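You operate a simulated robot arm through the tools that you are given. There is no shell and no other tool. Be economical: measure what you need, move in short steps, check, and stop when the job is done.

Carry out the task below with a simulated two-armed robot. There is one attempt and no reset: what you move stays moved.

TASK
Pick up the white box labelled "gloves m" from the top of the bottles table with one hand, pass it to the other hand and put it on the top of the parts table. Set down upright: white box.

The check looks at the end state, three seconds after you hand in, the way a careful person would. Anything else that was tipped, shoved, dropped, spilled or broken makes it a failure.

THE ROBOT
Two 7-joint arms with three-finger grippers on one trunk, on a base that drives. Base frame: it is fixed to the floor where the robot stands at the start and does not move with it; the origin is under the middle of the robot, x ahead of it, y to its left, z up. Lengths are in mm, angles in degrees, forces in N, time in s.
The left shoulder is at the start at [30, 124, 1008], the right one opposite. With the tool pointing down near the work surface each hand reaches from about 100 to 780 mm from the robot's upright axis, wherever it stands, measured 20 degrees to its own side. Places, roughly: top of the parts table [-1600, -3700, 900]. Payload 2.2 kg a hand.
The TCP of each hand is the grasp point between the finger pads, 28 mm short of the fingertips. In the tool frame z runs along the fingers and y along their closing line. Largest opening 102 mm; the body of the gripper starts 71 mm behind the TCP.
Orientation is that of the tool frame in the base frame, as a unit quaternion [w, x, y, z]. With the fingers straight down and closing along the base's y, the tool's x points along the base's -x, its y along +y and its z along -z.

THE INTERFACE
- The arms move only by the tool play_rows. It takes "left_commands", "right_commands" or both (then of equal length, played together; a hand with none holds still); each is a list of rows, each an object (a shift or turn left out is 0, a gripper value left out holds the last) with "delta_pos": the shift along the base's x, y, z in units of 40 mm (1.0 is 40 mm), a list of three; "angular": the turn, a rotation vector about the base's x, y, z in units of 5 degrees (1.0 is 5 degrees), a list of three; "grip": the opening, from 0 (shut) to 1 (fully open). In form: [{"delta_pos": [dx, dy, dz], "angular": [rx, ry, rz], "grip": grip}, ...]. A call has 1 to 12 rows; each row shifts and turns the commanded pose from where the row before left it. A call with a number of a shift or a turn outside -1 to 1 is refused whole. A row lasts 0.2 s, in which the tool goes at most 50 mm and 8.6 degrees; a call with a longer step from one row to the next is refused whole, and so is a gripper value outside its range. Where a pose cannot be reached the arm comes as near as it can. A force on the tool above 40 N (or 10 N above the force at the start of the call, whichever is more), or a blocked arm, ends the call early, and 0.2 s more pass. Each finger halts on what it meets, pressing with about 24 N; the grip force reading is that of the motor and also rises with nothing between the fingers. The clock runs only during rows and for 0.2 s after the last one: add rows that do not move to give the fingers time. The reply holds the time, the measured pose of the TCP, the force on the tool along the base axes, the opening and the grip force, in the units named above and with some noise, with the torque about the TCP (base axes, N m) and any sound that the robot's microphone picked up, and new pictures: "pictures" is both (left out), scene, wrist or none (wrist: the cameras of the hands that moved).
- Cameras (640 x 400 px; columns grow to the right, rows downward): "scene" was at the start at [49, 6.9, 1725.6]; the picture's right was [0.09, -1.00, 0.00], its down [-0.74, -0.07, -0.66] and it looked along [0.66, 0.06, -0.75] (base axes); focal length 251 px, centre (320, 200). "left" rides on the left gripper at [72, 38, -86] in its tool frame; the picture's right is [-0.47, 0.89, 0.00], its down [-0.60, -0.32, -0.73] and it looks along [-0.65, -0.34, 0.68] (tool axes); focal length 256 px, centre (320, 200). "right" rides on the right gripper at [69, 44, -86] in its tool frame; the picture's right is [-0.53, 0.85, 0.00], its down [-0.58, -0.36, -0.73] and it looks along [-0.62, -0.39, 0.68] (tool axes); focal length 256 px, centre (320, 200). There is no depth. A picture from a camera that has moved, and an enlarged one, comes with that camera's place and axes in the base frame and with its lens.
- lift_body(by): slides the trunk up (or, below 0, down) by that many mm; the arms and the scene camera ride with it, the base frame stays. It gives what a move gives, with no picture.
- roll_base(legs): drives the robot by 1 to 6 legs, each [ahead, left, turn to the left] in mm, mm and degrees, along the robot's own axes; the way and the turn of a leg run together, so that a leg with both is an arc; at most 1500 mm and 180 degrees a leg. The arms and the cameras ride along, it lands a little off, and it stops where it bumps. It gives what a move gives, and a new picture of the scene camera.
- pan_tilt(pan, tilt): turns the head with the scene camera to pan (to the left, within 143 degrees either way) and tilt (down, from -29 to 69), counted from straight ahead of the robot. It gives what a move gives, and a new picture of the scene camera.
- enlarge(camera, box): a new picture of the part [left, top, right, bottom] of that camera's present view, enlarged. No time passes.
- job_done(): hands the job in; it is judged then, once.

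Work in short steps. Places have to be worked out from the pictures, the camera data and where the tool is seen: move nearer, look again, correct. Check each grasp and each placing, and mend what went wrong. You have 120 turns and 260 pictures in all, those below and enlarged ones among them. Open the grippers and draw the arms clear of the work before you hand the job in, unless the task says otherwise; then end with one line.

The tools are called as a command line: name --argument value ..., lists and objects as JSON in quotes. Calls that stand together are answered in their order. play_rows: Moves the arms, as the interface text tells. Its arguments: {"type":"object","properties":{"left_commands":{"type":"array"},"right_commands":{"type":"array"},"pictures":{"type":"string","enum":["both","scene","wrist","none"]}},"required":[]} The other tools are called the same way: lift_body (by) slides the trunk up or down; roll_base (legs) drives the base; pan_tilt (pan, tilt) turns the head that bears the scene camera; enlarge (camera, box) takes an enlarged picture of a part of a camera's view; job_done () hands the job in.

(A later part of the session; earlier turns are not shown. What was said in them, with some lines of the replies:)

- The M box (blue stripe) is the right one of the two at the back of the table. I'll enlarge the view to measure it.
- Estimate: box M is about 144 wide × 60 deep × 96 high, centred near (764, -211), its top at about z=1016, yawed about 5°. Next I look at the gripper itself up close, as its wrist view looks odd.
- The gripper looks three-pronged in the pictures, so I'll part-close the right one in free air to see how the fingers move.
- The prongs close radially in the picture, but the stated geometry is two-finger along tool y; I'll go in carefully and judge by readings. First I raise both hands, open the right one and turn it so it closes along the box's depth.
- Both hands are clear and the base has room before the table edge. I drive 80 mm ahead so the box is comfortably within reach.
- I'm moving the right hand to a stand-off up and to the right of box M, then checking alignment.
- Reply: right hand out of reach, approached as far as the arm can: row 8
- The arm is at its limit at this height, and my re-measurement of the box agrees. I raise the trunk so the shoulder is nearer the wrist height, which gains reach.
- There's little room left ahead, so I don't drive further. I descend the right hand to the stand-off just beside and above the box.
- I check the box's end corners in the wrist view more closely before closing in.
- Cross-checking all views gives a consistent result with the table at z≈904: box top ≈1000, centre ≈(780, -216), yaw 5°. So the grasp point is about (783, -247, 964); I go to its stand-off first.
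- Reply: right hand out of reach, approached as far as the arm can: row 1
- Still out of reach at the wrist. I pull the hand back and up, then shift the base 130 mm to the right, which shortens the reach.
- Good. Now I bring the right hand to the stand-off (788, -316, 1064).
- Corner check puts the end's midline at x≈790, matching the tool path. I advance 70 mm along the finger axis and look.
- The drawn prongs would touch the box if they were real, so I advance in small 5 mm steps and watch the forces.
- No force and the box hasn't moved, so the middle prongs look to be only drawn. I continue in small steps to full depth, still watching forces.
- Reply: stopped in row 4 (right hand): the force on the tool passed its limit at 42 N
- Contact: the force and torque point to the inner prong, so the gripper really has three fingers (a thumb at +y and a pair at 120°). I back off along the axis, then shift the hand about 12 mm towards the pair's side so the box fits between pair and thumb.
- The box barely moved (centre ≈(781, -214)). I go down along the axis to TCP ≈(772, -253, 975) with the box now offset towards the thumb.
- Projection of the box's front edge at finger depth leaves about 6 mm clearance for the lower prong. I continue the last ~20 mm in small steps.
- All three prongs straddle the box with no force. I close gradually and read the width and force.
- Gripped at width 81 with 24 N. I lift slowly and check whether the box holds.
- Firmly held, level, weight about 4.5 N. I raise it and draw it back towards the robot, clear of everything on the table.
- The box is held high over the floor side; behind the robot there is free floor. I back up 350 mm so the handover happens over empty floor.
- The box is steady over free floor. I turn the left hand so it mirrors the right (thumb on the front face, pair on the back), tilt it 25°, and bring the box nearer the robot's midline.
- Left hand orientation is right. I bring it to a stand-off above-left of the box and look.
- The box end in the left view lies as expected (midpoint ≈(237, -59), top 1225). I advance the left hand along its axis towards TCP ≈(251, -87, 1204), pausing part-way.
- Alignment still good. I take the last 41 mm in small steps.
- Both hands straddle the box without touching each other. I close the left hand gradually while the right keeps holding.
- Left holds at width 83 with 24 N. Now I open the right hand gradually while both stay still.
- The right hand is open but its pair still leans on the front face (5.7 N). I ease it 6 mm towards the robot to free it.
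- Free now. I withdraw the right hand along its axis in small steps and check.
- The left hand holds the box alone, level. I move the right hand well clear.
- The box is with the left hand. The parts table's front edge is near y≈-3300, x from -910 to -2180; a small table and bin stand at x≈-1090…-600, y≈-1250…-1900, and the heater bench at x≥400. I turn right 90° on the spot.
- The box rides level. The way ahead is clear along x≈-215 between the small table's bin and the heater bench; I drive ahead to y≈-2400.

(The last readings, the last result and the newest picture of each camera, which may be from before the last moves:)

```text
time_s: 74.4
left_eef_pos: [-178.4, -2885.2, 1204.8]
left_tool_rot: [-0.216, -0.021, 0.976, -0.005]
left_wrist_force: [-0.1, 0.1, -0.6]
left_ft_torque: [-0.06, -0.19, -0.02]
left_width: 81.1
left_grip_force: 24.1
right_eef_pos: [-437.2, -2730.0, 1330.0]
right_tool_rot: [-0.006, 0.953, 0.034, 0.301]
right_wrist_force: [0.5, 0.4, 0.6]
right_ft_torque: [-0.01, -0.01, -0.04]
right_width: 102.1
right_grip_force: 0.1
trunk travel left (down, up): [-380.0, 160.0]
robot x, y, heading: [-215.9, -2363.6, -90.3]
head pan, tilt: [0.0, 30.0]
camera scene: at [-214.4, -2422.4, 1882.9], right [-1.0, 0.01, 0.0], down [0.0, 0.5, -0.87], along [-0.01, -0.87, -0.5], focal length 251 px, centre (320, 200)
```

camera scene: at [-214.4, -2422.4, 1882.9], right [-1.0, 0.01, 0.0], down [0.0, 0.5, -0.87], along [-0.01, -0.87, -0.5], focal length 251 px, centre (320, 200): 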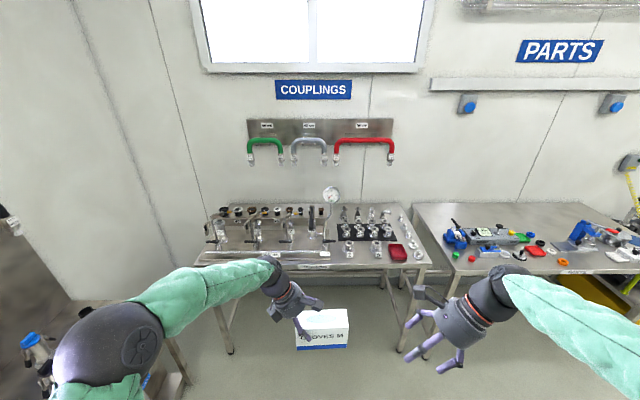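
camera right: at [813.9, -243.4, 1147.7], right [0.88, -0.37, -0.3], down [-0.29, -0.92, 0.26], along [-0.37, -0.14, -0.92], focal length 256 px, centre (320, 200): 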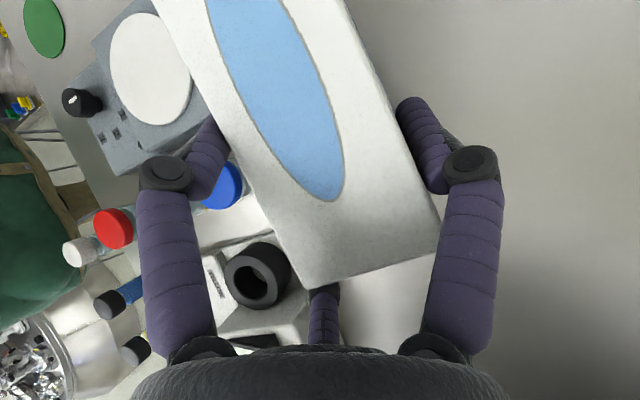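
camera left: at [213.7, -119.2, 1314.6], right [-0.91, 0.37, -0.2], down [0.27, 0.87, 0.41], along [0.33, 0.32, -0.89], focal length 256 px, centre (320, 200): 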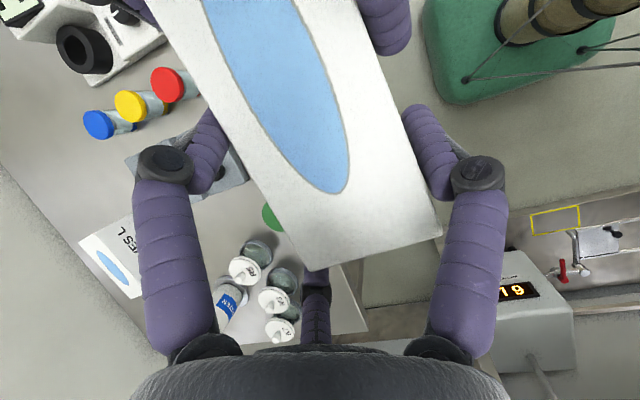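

Now I strafe right in front of the parts table, then look at its free space.

roll_base --legs '[[0, -1150, 0]]'

pan_tilt --pan -8 --tilt 28

enlarge --camera "scene" --box '[180, 140, 500, 320]'

```text
time_s: 80.2
left_eef_pos: [-1301.8, -2882.9, 1205.0]
left_tool_rot: [-0.215, -0.03, 0.976, -0.008]
left_wrist_force: [0.0, -0.9, 0.3]
left_ft_torque: [-0.02, -0.19, 0.01]
left_width: 81.2
left_grip_force: 24.3
right_eef_pos: [-1566.1, -2732.7, 1331.3]
right_tool_rot: [-0.008, 0.952, 0.041, 0.302]
right_wrist_force: [-0.6, 0.4, 0.0]
right_ft_torque: [-0.02, 0.0, 0.01]
right_width: 101.8
right_grip_force: 0.1
trunk travel left (down, up): [-380.0, 160.0]
robot x, y, heading: [-1349.0, -2356.4, -89.6]
head pan, tilt: [0.0, 30.0]
camera scene: at [-1346.3, -2421.0, 1882.9], right [-1.0, -0.01, 0.0], down [0.0, 0.5, -0.87], along [0.01, -0.87, -0.5], focal length 251 px, centre (320, 200)
```

scene: 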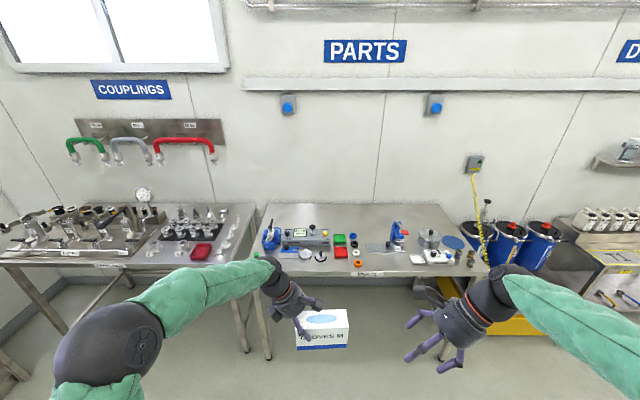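

```text
time_s: 80.8
left_eef_pos: [-1301.9, -2883.3, 1205.9]
left_tool_rot: [-0.215, -0.028, 0.976, -0.007]
left_wrist_force: [-0.3, 0.0, -0.2]
left_ft_torque: [-0.04, -0.22, -0.03]
left_width: 81.6
left_grip_force: 23.8
right_eef_pos: [-1565.2, -2733.1, 1330.8]
right_tool_rot: [-0.009, 0.953, 0.042, 0.3]
right_wrist_force: [-0.4, 0.3, 0.0]
right_ft_torque: [0.0, 0.02, -0.02]
right_width: 102.1
right_grip_force: 0.0
trunk travel left (down, up): [-380.0, 160.0]
robot x, y, heading: [-1346.3, -2362.5, -89.7]
head pan, tilt: [-8.0, 28.0]
camera scene: at [-1358.7, -2420.9, 1886.1], right [-0.99, 0.13, 0.0], down [0.06, 0.47, -0.88], along [-0.12, -0.87, -0.47], focal length 251 px, centre (320, 200)
```

scene: 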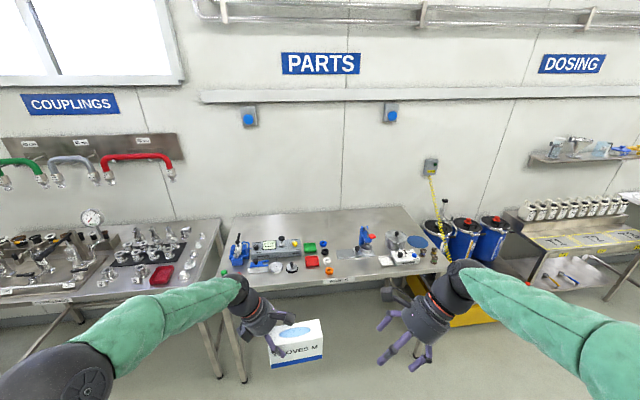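

```text
2.00 times, centred on (340, 230) of scene
camera zoom: at [-1358.7, -2420.9, 1886.1], right [-0.99, 0.13, 0.0], down [0.06, 0.47, -0.88], along [-0.12, -0.87, -0.47], focal length 502 px, centre (280, 140)
```

zoom: 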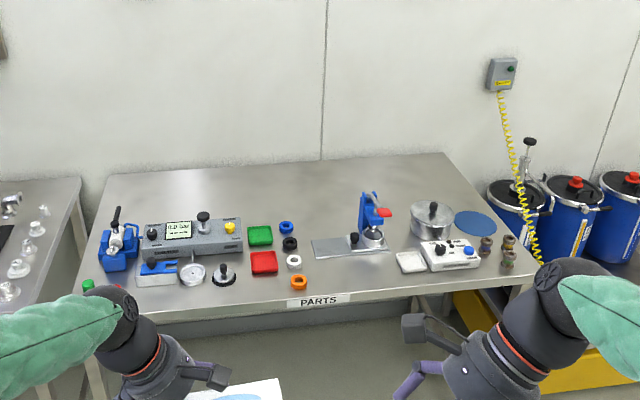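

There is a free front strip on the parts table between the orange ring (x≈-1575) and the white tray (x≈-1840), y≈-3374 to -3500; I aim for the box centre at about (-1708, -3435). I drive to bring the box just short of it, still high.

roll_base --legs '[[0, -360, 0], [400, 0, 0]]'

pan_tilt --pan 0 --tilt 48

enlarge --camera "scene" --box '[200, 100, 440, 250]'

```text
time_s: 85.3
left_eef_pos: [-1670.0, -3285.3, 1205.3]
left_tool_rot: [-0.216, -0.024, 0.976, -0.005]
left_wrist_force: [-0.1, -1.2, 0.2]
left_ft_torque: [-0.05, -0.18, -0.02]
left_width: 81.2
left_grip_force: 23.7
right_eef_pos: [-1930.1, -3134.7, 1329.7]
right_tool_rot: [-0.007, 0.953, 0.036, 0.301]
right_wrist_force: [0.5, -0.3, 0.2]
right_ft_torque: [0.0, 0.01, 0.05]
right_width: 102.0
right_grip_force: 0.0
trunk travel left (down, up): [-380.0, 160.0]
robot x, y, heading: [-1706.4, -2763.2, -90.2]
head pan, tilt: [-8.0, 28.0]
camera scene: at [-1721.5, -2823.3, 1886.1], right [-0.99, 0.14, 0.0], down [0.07, 0.47, -0.88], along [-0.13, -0.87, -0.47], focal length 251 px, centre (320, 200)
```

scene: 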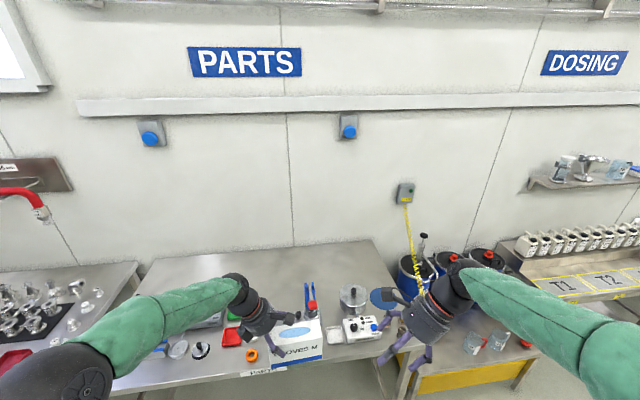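

```text
time_s: 86.1
left_eef_pos: [-1669.6, -3286.1, 1205.5]
left_tool_rot: [-0.216, -0.025, 0.976, -0.007]
left_wrist_force: [-0.3, 0.6, 0.0]
left_ft_torque: [-0.07, -0.18, 0.02]
left_width: 81.1
left_grip_force: 23.8
right_eef_pos: [-1931.5, -3131.9, 1331.8]
right_tool_rot: [-0.007, 0.953, 0.038, 0.301]
right_wrist_force: [-0.2, 0.2, 0.4]
right_ft_torque: [-0.02, 0.03, 0.01]
right_width: 102.1
right_grip_force: 0.0
trunk travel left (down, up): [-380.0, 160.0]
robot x, y, heading: [-1706.3, -2762.9, -90.3]
head pan, tilt: [0.0, 48.0]
camera scene: at [-1708.8, -2810.6, 1856.2], right [-1.0, 0.0, 0.0], down [0.0, 0.74, -0.67], along [0.0, -0.67, -0.74], focal length 251 px, centre (320, 200)
```

scene: 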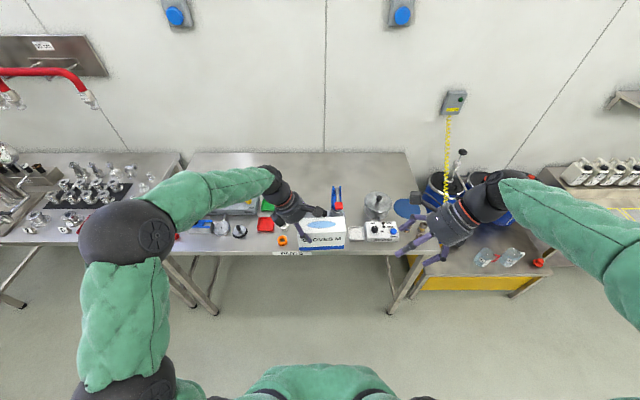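

```text
2.67 times, centred on (320, 175) of scene
camera zoom: at [-1708.8, -2810.6, 1856.2], right [-1.0, 0.0, 0.0], down [0.0, 0.74, -0.67], along [0.0, -0.67, -0.74], focal length 669 px, centre (320, 267)
```

zoom: 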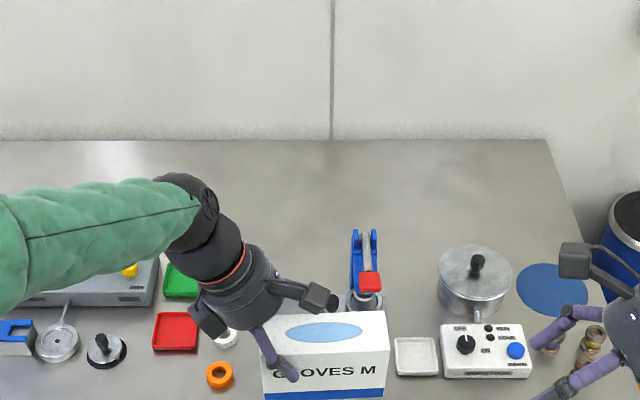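

Measured: the free strip centre is x≈-1700, the table's front edge y≈-3368, press plate from y≈-3500. I move the box above the spot (centre → (-1700, -3428)), still high, and look.

play_rows --left_commands '[{"delta_pos": [0.09, -0.75, 0]}, {"delta_pos": [0.09, -0.75, 0]}, {"delta_pos": [0.09, -0.75, 0]}, {"delta_pos": [0.09, -0.75, 0]}, {"delta_pos": [0.0, -0.75, 0]}, {}]' --pictures "both"

enlarge --camera "scene" --box '[240, 140, 400, 240]'

```text
time_s: 87.5
left_eef_pos: [-1655.3, -3436.2, 1207.2]
left_tool_rot: [-0.215, -0.024, 0.976, -0.006]
left_wrist_force: [0.2, -0.3, 0.4]
left_ft_torque: [-0.06, -0.18, -0.03]
left_width: 81.0
left_grip_force: 24.1
right_eef_pos: [-1930.9, -3131.4, 1330.5]
right_tool_rot: [-0.007, 0.953, 0.038, 0.301]
right_wrist_force: [-0.2, 0.0, -0.1]
right_ft_torque: [-0.04, 0.01, 0.01]
right_width: 102.3
right_grip_force: 0.0
trunk travel left (down, up): [-380.0, 160.0]
robot x, y, heading: [-1707.9, -2758.9, -90.1]
head pan, tilt: [0.0, 48.0]
camera scene: at [-1708.4, -2810.1, 1856.2], right [-1.0, 0.0, 0.0], down [0.0, 0.74, -0.67], along [0.0, -0.67, -0.74], focal length 251 px, centre (320, 200)
camera left: at [-1687.4, -3399.4, 1315.8], right [0.38, 0.9, -0.2], down [0.87, -0.27, 0.41], along [0.32, -0.33, -0.89], focal length 256 px, centre (320, 200)
```

scene: 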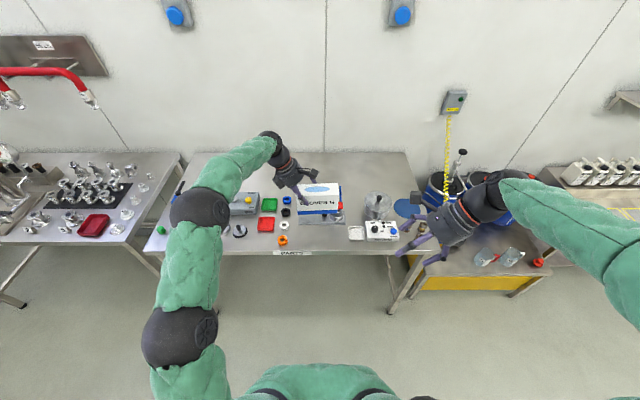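
left: 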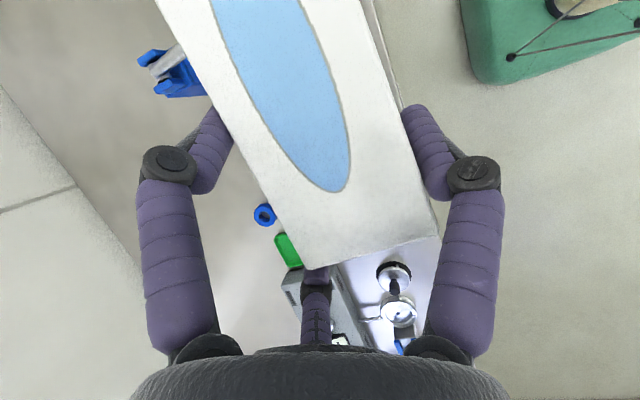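

```text
4.00 times, centred on (320, 190) of scene
camera zoom: at [-1708.4, -2810.1, 1856.2], right [-1.0, 0.0, 0.0], down [0.0, 0.74, -0.67], along [0.0, -0.67, -0.74], focal length 1004 px, centre (320, 240)
```

zoom: 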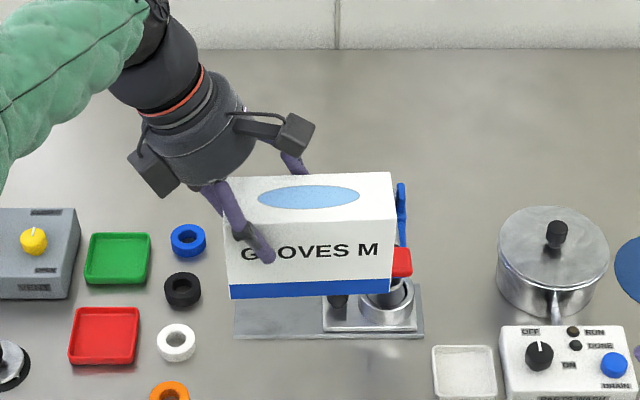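

The box is over the free strip: x -1626…-1776, front face y≈-3396, back ≈-3458, clear of press, tray and ring. I lower it to about 50 mm above the table and look.

play_rows --left_commands '[{"delta_pos": [0, 0, -0.7]}, {"delta_pos": [0, 0, -0.8]}, {"delta_pos": [0, 0, -0.8]}, {"delta_pos": [0, 0, -0.8]}, {"delta_pos": [0, 0, -0.8]}, {"delta_pos": [0, 0, -0.6]}, {}]' --pictures "wrist"

enlarge --camera "scene" --box '[240, 160, 400, 260]'

```text
time_s: 89.1
left_eef_pos: [-1655.4, -3435.1, 1026.5]
left_tool_rot: [-0.215, -0.024, 0.976, -0.006]
left_wrist_force: [-0.4, 1.4, 0.1]
left_ft_torque: [-0.07, -0.22, -0.02]
left_width: 81.0
left_grip_force: 23.9
right_eef_pos: [-1931.8, -3132.7, 1330.7]
right_tool_rot: [-0.007, 0.953, 0.037, 0.301]
right_wrist_force: [-0.2, 0.7, 0.4]
right_ft_torque: [-0.05, -0.02, 0.04]
right_width: 102.3
right_grip_force: 0.1
trunk travel left (down, up): [-380.0, 160.0]
robot x, y, heading: [-1710.0, -2760.0, -90.1]
head pan, tilt: [0.0, 48.0]
camera left: at [-1686.9, -3398.7, 1135.0], right [0.38, 0.9, -0.2], down [0.87, -0.27, 0.41], along [0.32, -0.33, -0.89], focal length 256 px, centre (320, 200)
```

left: 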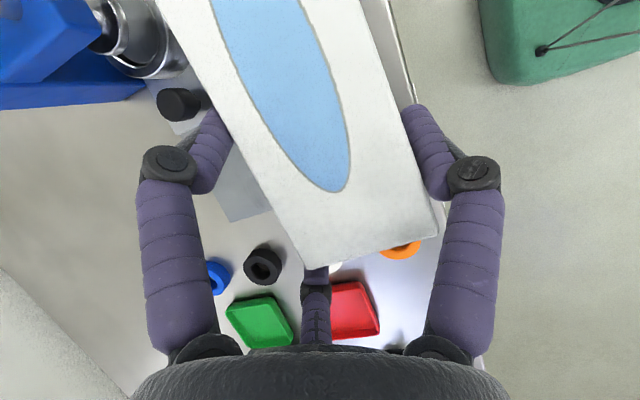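

```text
4.00 times, centred on (320, 210) of scene
camera zoom: at [-1708.7, -2810.8, 1856.2], right [-1.0, 0.0, 0.0], down [0.0, 0.74, -0.67], along [0.0, -0.67, -0.74], focal length 1004 px, centre (320, 160)
```

zoom: 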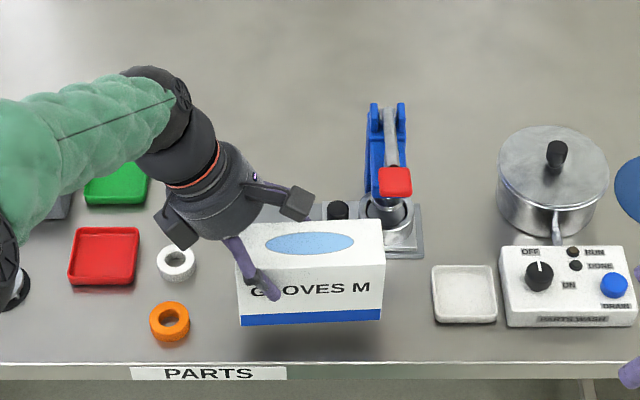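

Well placed. I lower another 34 mm, then will approach contact in tiny steps.

play_rows --left_commands '[{"delta_pos": [0, 0, -0.45]}, {"delta_pos": [0, 0, -0.25]}, {"delta_pos": [0, 0, -0.15]}, {}]' --pictures "none"

enlarge --camera "scene" --box '[270, 190, 370, 260]'

```text
time_s: 90.1
left_eef_pos: [-1654.8, -3436.8, 991.5]
left_tool_rot: [-0.216, -0.024, 0.976, -0.007]
left_wrist_force: [-0.6, -0.2, -0.6]
left_ft_torque: [0.03, -0.18, 0.03]
left_width: 81.2
left_grip_force: 24.5
right_eef_pos: [-1930.2, -3132.0, 1330.2]
right_tool_rot: [-0.007, 0.953, 0.036, 0.301]
right_wrist_force: [0.7, -0.6, 0.4]
right_ft_torque: [-0.04, -0.03, -0.02]
right_width: 102.0
right_grip_force: 0.1
trunk travel left (down, up): [-380.0, 160.0]
robot x, y, heading: [-1711.5, -2761.8, -90.3]
head pan, tilt: [0.0, 48.0]
```

```text
5.71 times, centred on (320, 225) of scene
camera zoom: at [-1708.7, -2811.1, 1856.1], right [-1.0, 0.0, 0.0], down [0.0, 0.74, -0.67], along [0.0, -0.67, -0.74], focal length 1434 px, centre (320, 57)
```

zoom: 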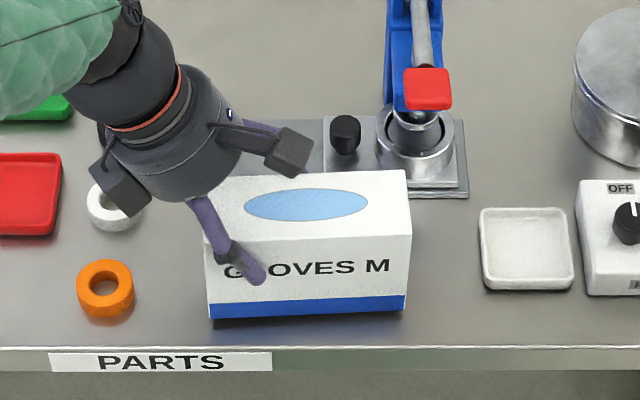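

About 15 mm remain by my estimate. I lower in 3 mm steps and watch the force.

play_rows --left_commands '[{"delta_pos": [0, 0, -0.08]}, {"delta_pos": [0, 0, -0.08]}, {"delta_pos": [0, 0, -0.08]}, {"delta_pos": [0, 0, -0.06]}, {}]' --pictures "none"

```text
time_s: 91.3
left_eef_pos: [-1655.6, -3436.0, 984.1]
left_tool_rot: [-0.216, -0.025, 0.976, -0.01]
left_wrist_force: [1.9, 0.2, 24.2]
left_ft_torque: [0.76, 0.63, 0.64]
left_width: 81.2
left_grip_force: 24.2
right_eef_pos: [-1930.6, -3131.0, 1331.0]
right_tool_rot: [-0.006, 0.953, 0.038, 0.301]
right_wrist_force: [0.9, 0.0, -0.1]
right_ft_torque: [-0.01, 0.0, -0.01]
right_width: 101.9
right_grip_force: 0.0
trunk travel left (down, up): [-380.0, 160.0]
robot x, y, heading: [-1706.2, -2763.0, -90.2]
head pan, tilt: [0.0, 48.0]
```

Contact with 24 N. I relieve about 2 mm and look at how the box sits before opening.

play_rows --left_commands '[{"delta_pos": [0, 0, 0.08]}, {}]' --pictures "none"

enlarge --camera "scene" --box '[270, 190, 370, 260]'

enlarge --camera "left" --box '[120, 0, 520, 320]'

```text
time_s: 91.9
left_eef_pos: [-1653.9, -3435.9, 982.6]
left_tool_rot: [-0.215, -0.024, 0.976, -0.008]
left_wrist_force: [2.2, -8.2, 17.1]
left_ft_torque: [-0.06, 0.39, 0.28]
left_width: 81.1
left_grip_force: 23.9
right_eef_pos: [-1931.0, -3132.0, 1331.3]
right_tool_rot: [-0.006, 0.953, 0.037, 0.301]
right_wrist_force: [0.2, 1.1, -0.5]
right_ft_torque: [0.02, 0.01, -0.02]
right_width: 102.1
right_grip_force: 0.1
trunk travel left (down, up): [-380.0, 160.0]
robot x, y, heading: [-1704.6, -2755.3, -90.2]
head pan, tilt: [0.0, 48.0]
```

```text
5.71 times, centred on (320, 225) of scene
camera zoom: at [-1708.6, -2810.3, 1856.2], right [-1.0, 0.0, 0.0], down [0.0, 0.74, -0.67], along [0.0, -0.67, -0.74], focal length 1434 px, centre (320, 57)
```

zoom: 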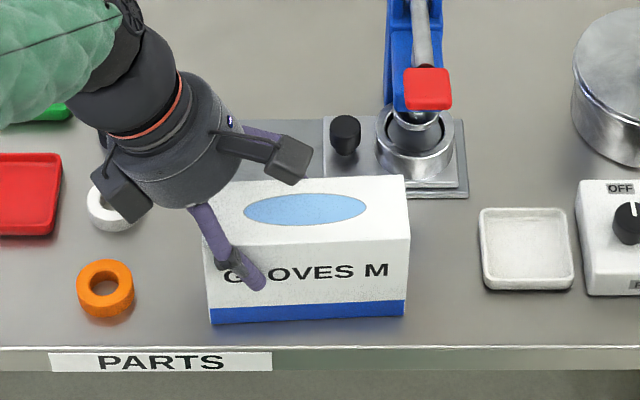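

```text
1.25 times, centred on (320, 160) of left
camera zoom: at [-1687.0, -3399.7, 1091.9], right [0.38, 0.9, -0.2], down [0.87, -0.27, 0.41], along [0.32, -0.33, -0.89], focal length 320 px, centre (320, 250)
```

zoom: 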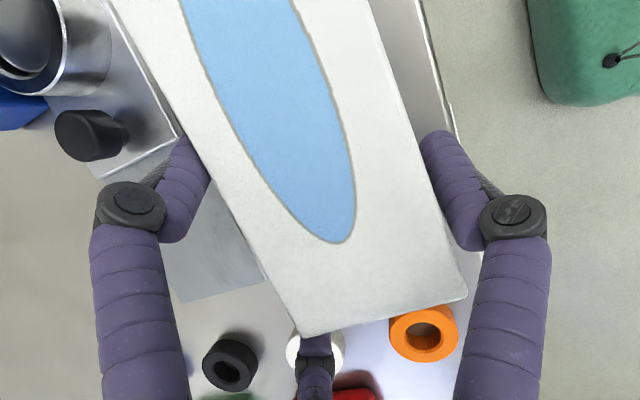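

The box sits on the table with residual push of 17 N. I relieve a bit more, then read.

play_rows --left_commands '[{"delta_pos": [0, 0, 0.05]}, {}]' --pictures "none"

```text
time_s: 92.5
left_eef_pos: [-1655.4, -3434.6, 983.9]
left_tool_rot: [-0.216, -0.023, 0.976, -0.006]
left_wrist_force: [0.5, -4.7, 7.8]
left_ft_torque: [-0.39, -0.24, -0.03]
left_width: 81.6
left_grip_force: 24.1
right_eef_pos: [-1931.3, -3131.7, 1330.4]
right_tool_rot: [-0.007, 0.953, 0.038, 0.301]
right_wrist_force: [-0.1, -1.1, 0.1]
right_ft_torque: [0.02, 0.03, 0.0]
right_width: 102.0
right_grip_force: 0.0
trunk travel left (down, up): [-380.0, 160.0]
robot x, y, heading: [-1714.5, -2762.3, -90.2]
head pan, tilt: [0.0, 48.0]
```

Light contact now. I open the left hand gradually.

play_rows --left_commands '[{"grip": 0.81}, {"grip": 0.84}, {"grip": 0.88}, {"grip": 0.92}, {"grip": 0.96}, {"grip": 1.0}, {}]' --pictures "wrist"

enlarge --camera "scene" --box '[270, 190, 370, 260]'

```text
time_s: 94.1
left_eef_pos: [-1656.5, -3435.2, 984.3]
left_tool_rot: [-0.215, -0.024, 0.976, -0.006]
left_wrist_force: [-0.6, -0.8, -0.2]
left_ft_torque: [-0.01, -0.02, -0.03]
left_width: 102.0
left_grip_force: 0.0
right_eef_pos: [-1930.1, -3132.5, 1330.8]
right_tool_rot: [-0.008, 0.953, 0.038, 0.301]
right_wrist_force: [1.0, -0.2, -0.2]
right_ft_torque: [0.03, 0.0, 0.02]
right_width: 102.0
right_grip_force: 0.1
trunk travel left (down, up): [-380.0, 160.0]
robot x, y, heading: [-1707.9, -2763.6, -90.0]
head pan, tilt: [0.0, 48.0]
camera left: at [-1687.0, -3399.0, 1092.9], right [0.38, 0.9, -0.2], down [0.87, -0.27, 0.41], along [0.32, -0.33, -0.89], focal length 256 px, centre (320, 200)
```

left: 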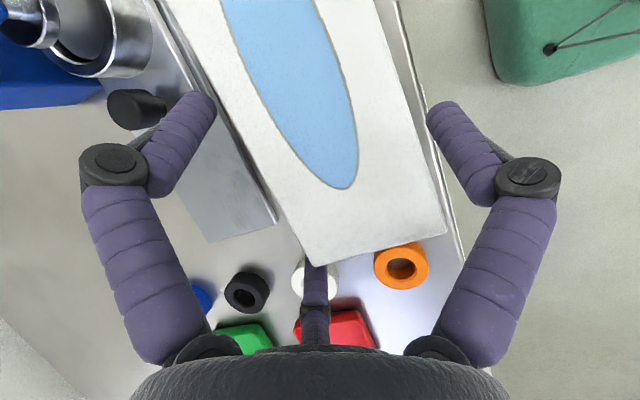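

```text
5.71 times, centred on (320, 225) of scene
camera zoom: at [-1708.7, -2810.9, 1856.1], right [-1.0, 0.0, 0.0], down [0.0, 0.74, -0.67], along [0.0, -0.67, -0.74], focal length 1434 px, centre (320, 57)
```

zoom: 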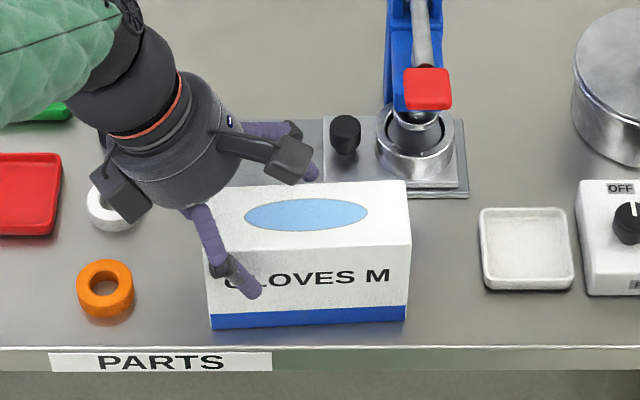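

The box stands free on the table, no force on the hand. I withdraw the left hand straight back along its finger axis.

play_rows --left_commands '[{"delta_pos": [0.1, 0.006, 0.22]}, {"delta_pos": [0.17, 0.01, 0.36]}, {"delta_pos": [0.25, 0.015, 0.54]}, {"delta_pos": [0.34, 0.02, 0.72]}, {"delta_pos": [0.34, 0.02, 0.72]}, {"delta_pos": [0.2, 0.1, 0.8]}, {}]' --pictures "scene"

enlarge --camera "scene" --box '[250, 180, 390, 260]'

```text
time_s: 95.7
left_eef_pos: [-1598.6, -3427.7, 1120.5]
left_tool_rot: [-0.216, -0.023, 0.976, -0.004]
left_wrist_force: [-0.4, 0.5, -0.3]
left_ft_torque: [-0.01, -0.01, -0.01]
left_width: 102.2
left_grip_force: 0.0
right_eef_pos: [-1931.4, -3132.6, 1330.2]
right_tool_rot: [-0.007, 0.953, 0.037, 0.3]
right_wrist_force: [-0.5, 0.4, 0.2]
right_ft_torque: [0.03, 0.0, 0.02]
right_width: 102.3
right_grip_force: 0.1
trunk travel left (down, up): [-380.0, 160.0]
robot x, y, heading: [-1709.1, -2761.4, -90.3]
head pan, tilt: [0.0, 48.0]
camera scene: at [-1708.7, -2811.8, 1856.1], right [-1.0, 0.0, 0.0], down [0.0, 0.74, -0.67], along [0.0, -0.67, -0.74], focal length 251 px, centre (320, 200)
```

scene: 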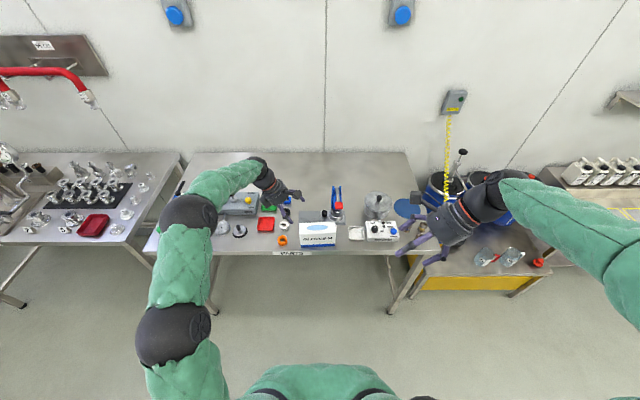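

```text
4.57 times, centred on (320, 220) of scene
camera zoom: at [-1708.7, -2811.8, 1856.1], right [-1.0, 0.0, 0.0], down [0.0, 0.74, -0.67], along [0.0, -0.67, -0.74], focal length 1147 px, centre (320, 109)
```

zoom: 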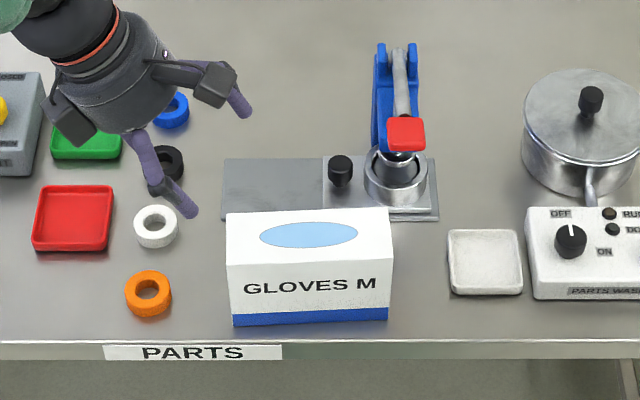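

The box stands upright on the parts table with nothing else disturbed. I raise the left hand and draw it clear of the table before handing in.

play_rows --left_commands '[{"delta_pos": [0, 0, 0.9]}, {"delta_pos": [0, 0, 0.9]}, {"delta_pos": [0, 0.3, 0.8]}, {"delta_pos": [0, 0.8, 0]}, {"delta_pos": [0, 0.9, 0]}, {"delta_pos": [0, 0.9, 0]}, {"delta_pos": [0, 0.9, 0]}, {"delta_pos": [0, 0.9, 0]}, {"delta_pos": [0, 0.9, 0]}, {}]' --pictures "scene"

```text
time_s: 97.9
left_eef_pos: [-1600.0, -3206.4, 1221.8]
left_tool_rot: [-0.215, -0.024, 0.976, -0.005]
left_wrist_force: [0.4, -0.8, -0.5]
left_ft_torque: [0.0, 0.03, 0.01]
left_width: 102.1
left_grip_force: 0.1
right_eef_pos: [-1930.8, -3133.4, 1329.7]
right_tool_rot: [-0.007, 0.953, 0.037, 0.301]
right_wrist_force: [-0.6, -0.7, 0.1]
right_ft_torque: [0.04, -0.03, 0.0]
right_width: 101.8
right_grip_force: 0.0
trunk travel left (down, up): [-380.0, 160.0]
robot x, y, heading: [-1710.1, -2763.1, -90.2]
head pan, tilt: [0.0, 48.0]
camera scene: at [-1708.8, -2812.2, 1856.1], right [-1.0, 0.0, 0.0], down [0.0, 0.74, -0.67], along [0.0, -0.67, -0.74], focal length 251 px, centre (320, 200)
```

scene: 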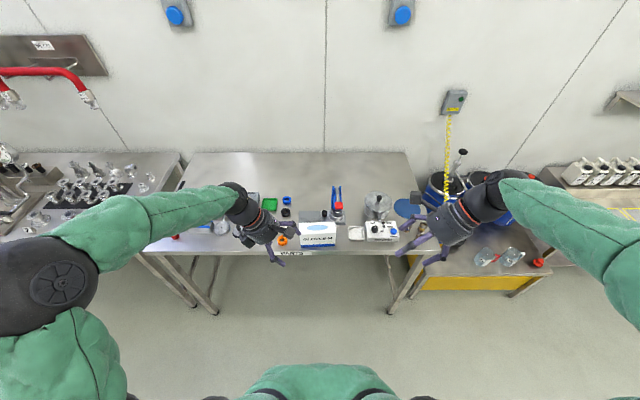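

Both hands are open and clear, and the box is upright in place. I hand the job in.

job_done

```text
The job is handed in.
```

The "gloves m" box was picked up with the right hand, passed to the left in the air and set down upright on the parts table; one early 42 N touch nudged it about 2 mm on the bottles table, and I saw nothing else disturbed.
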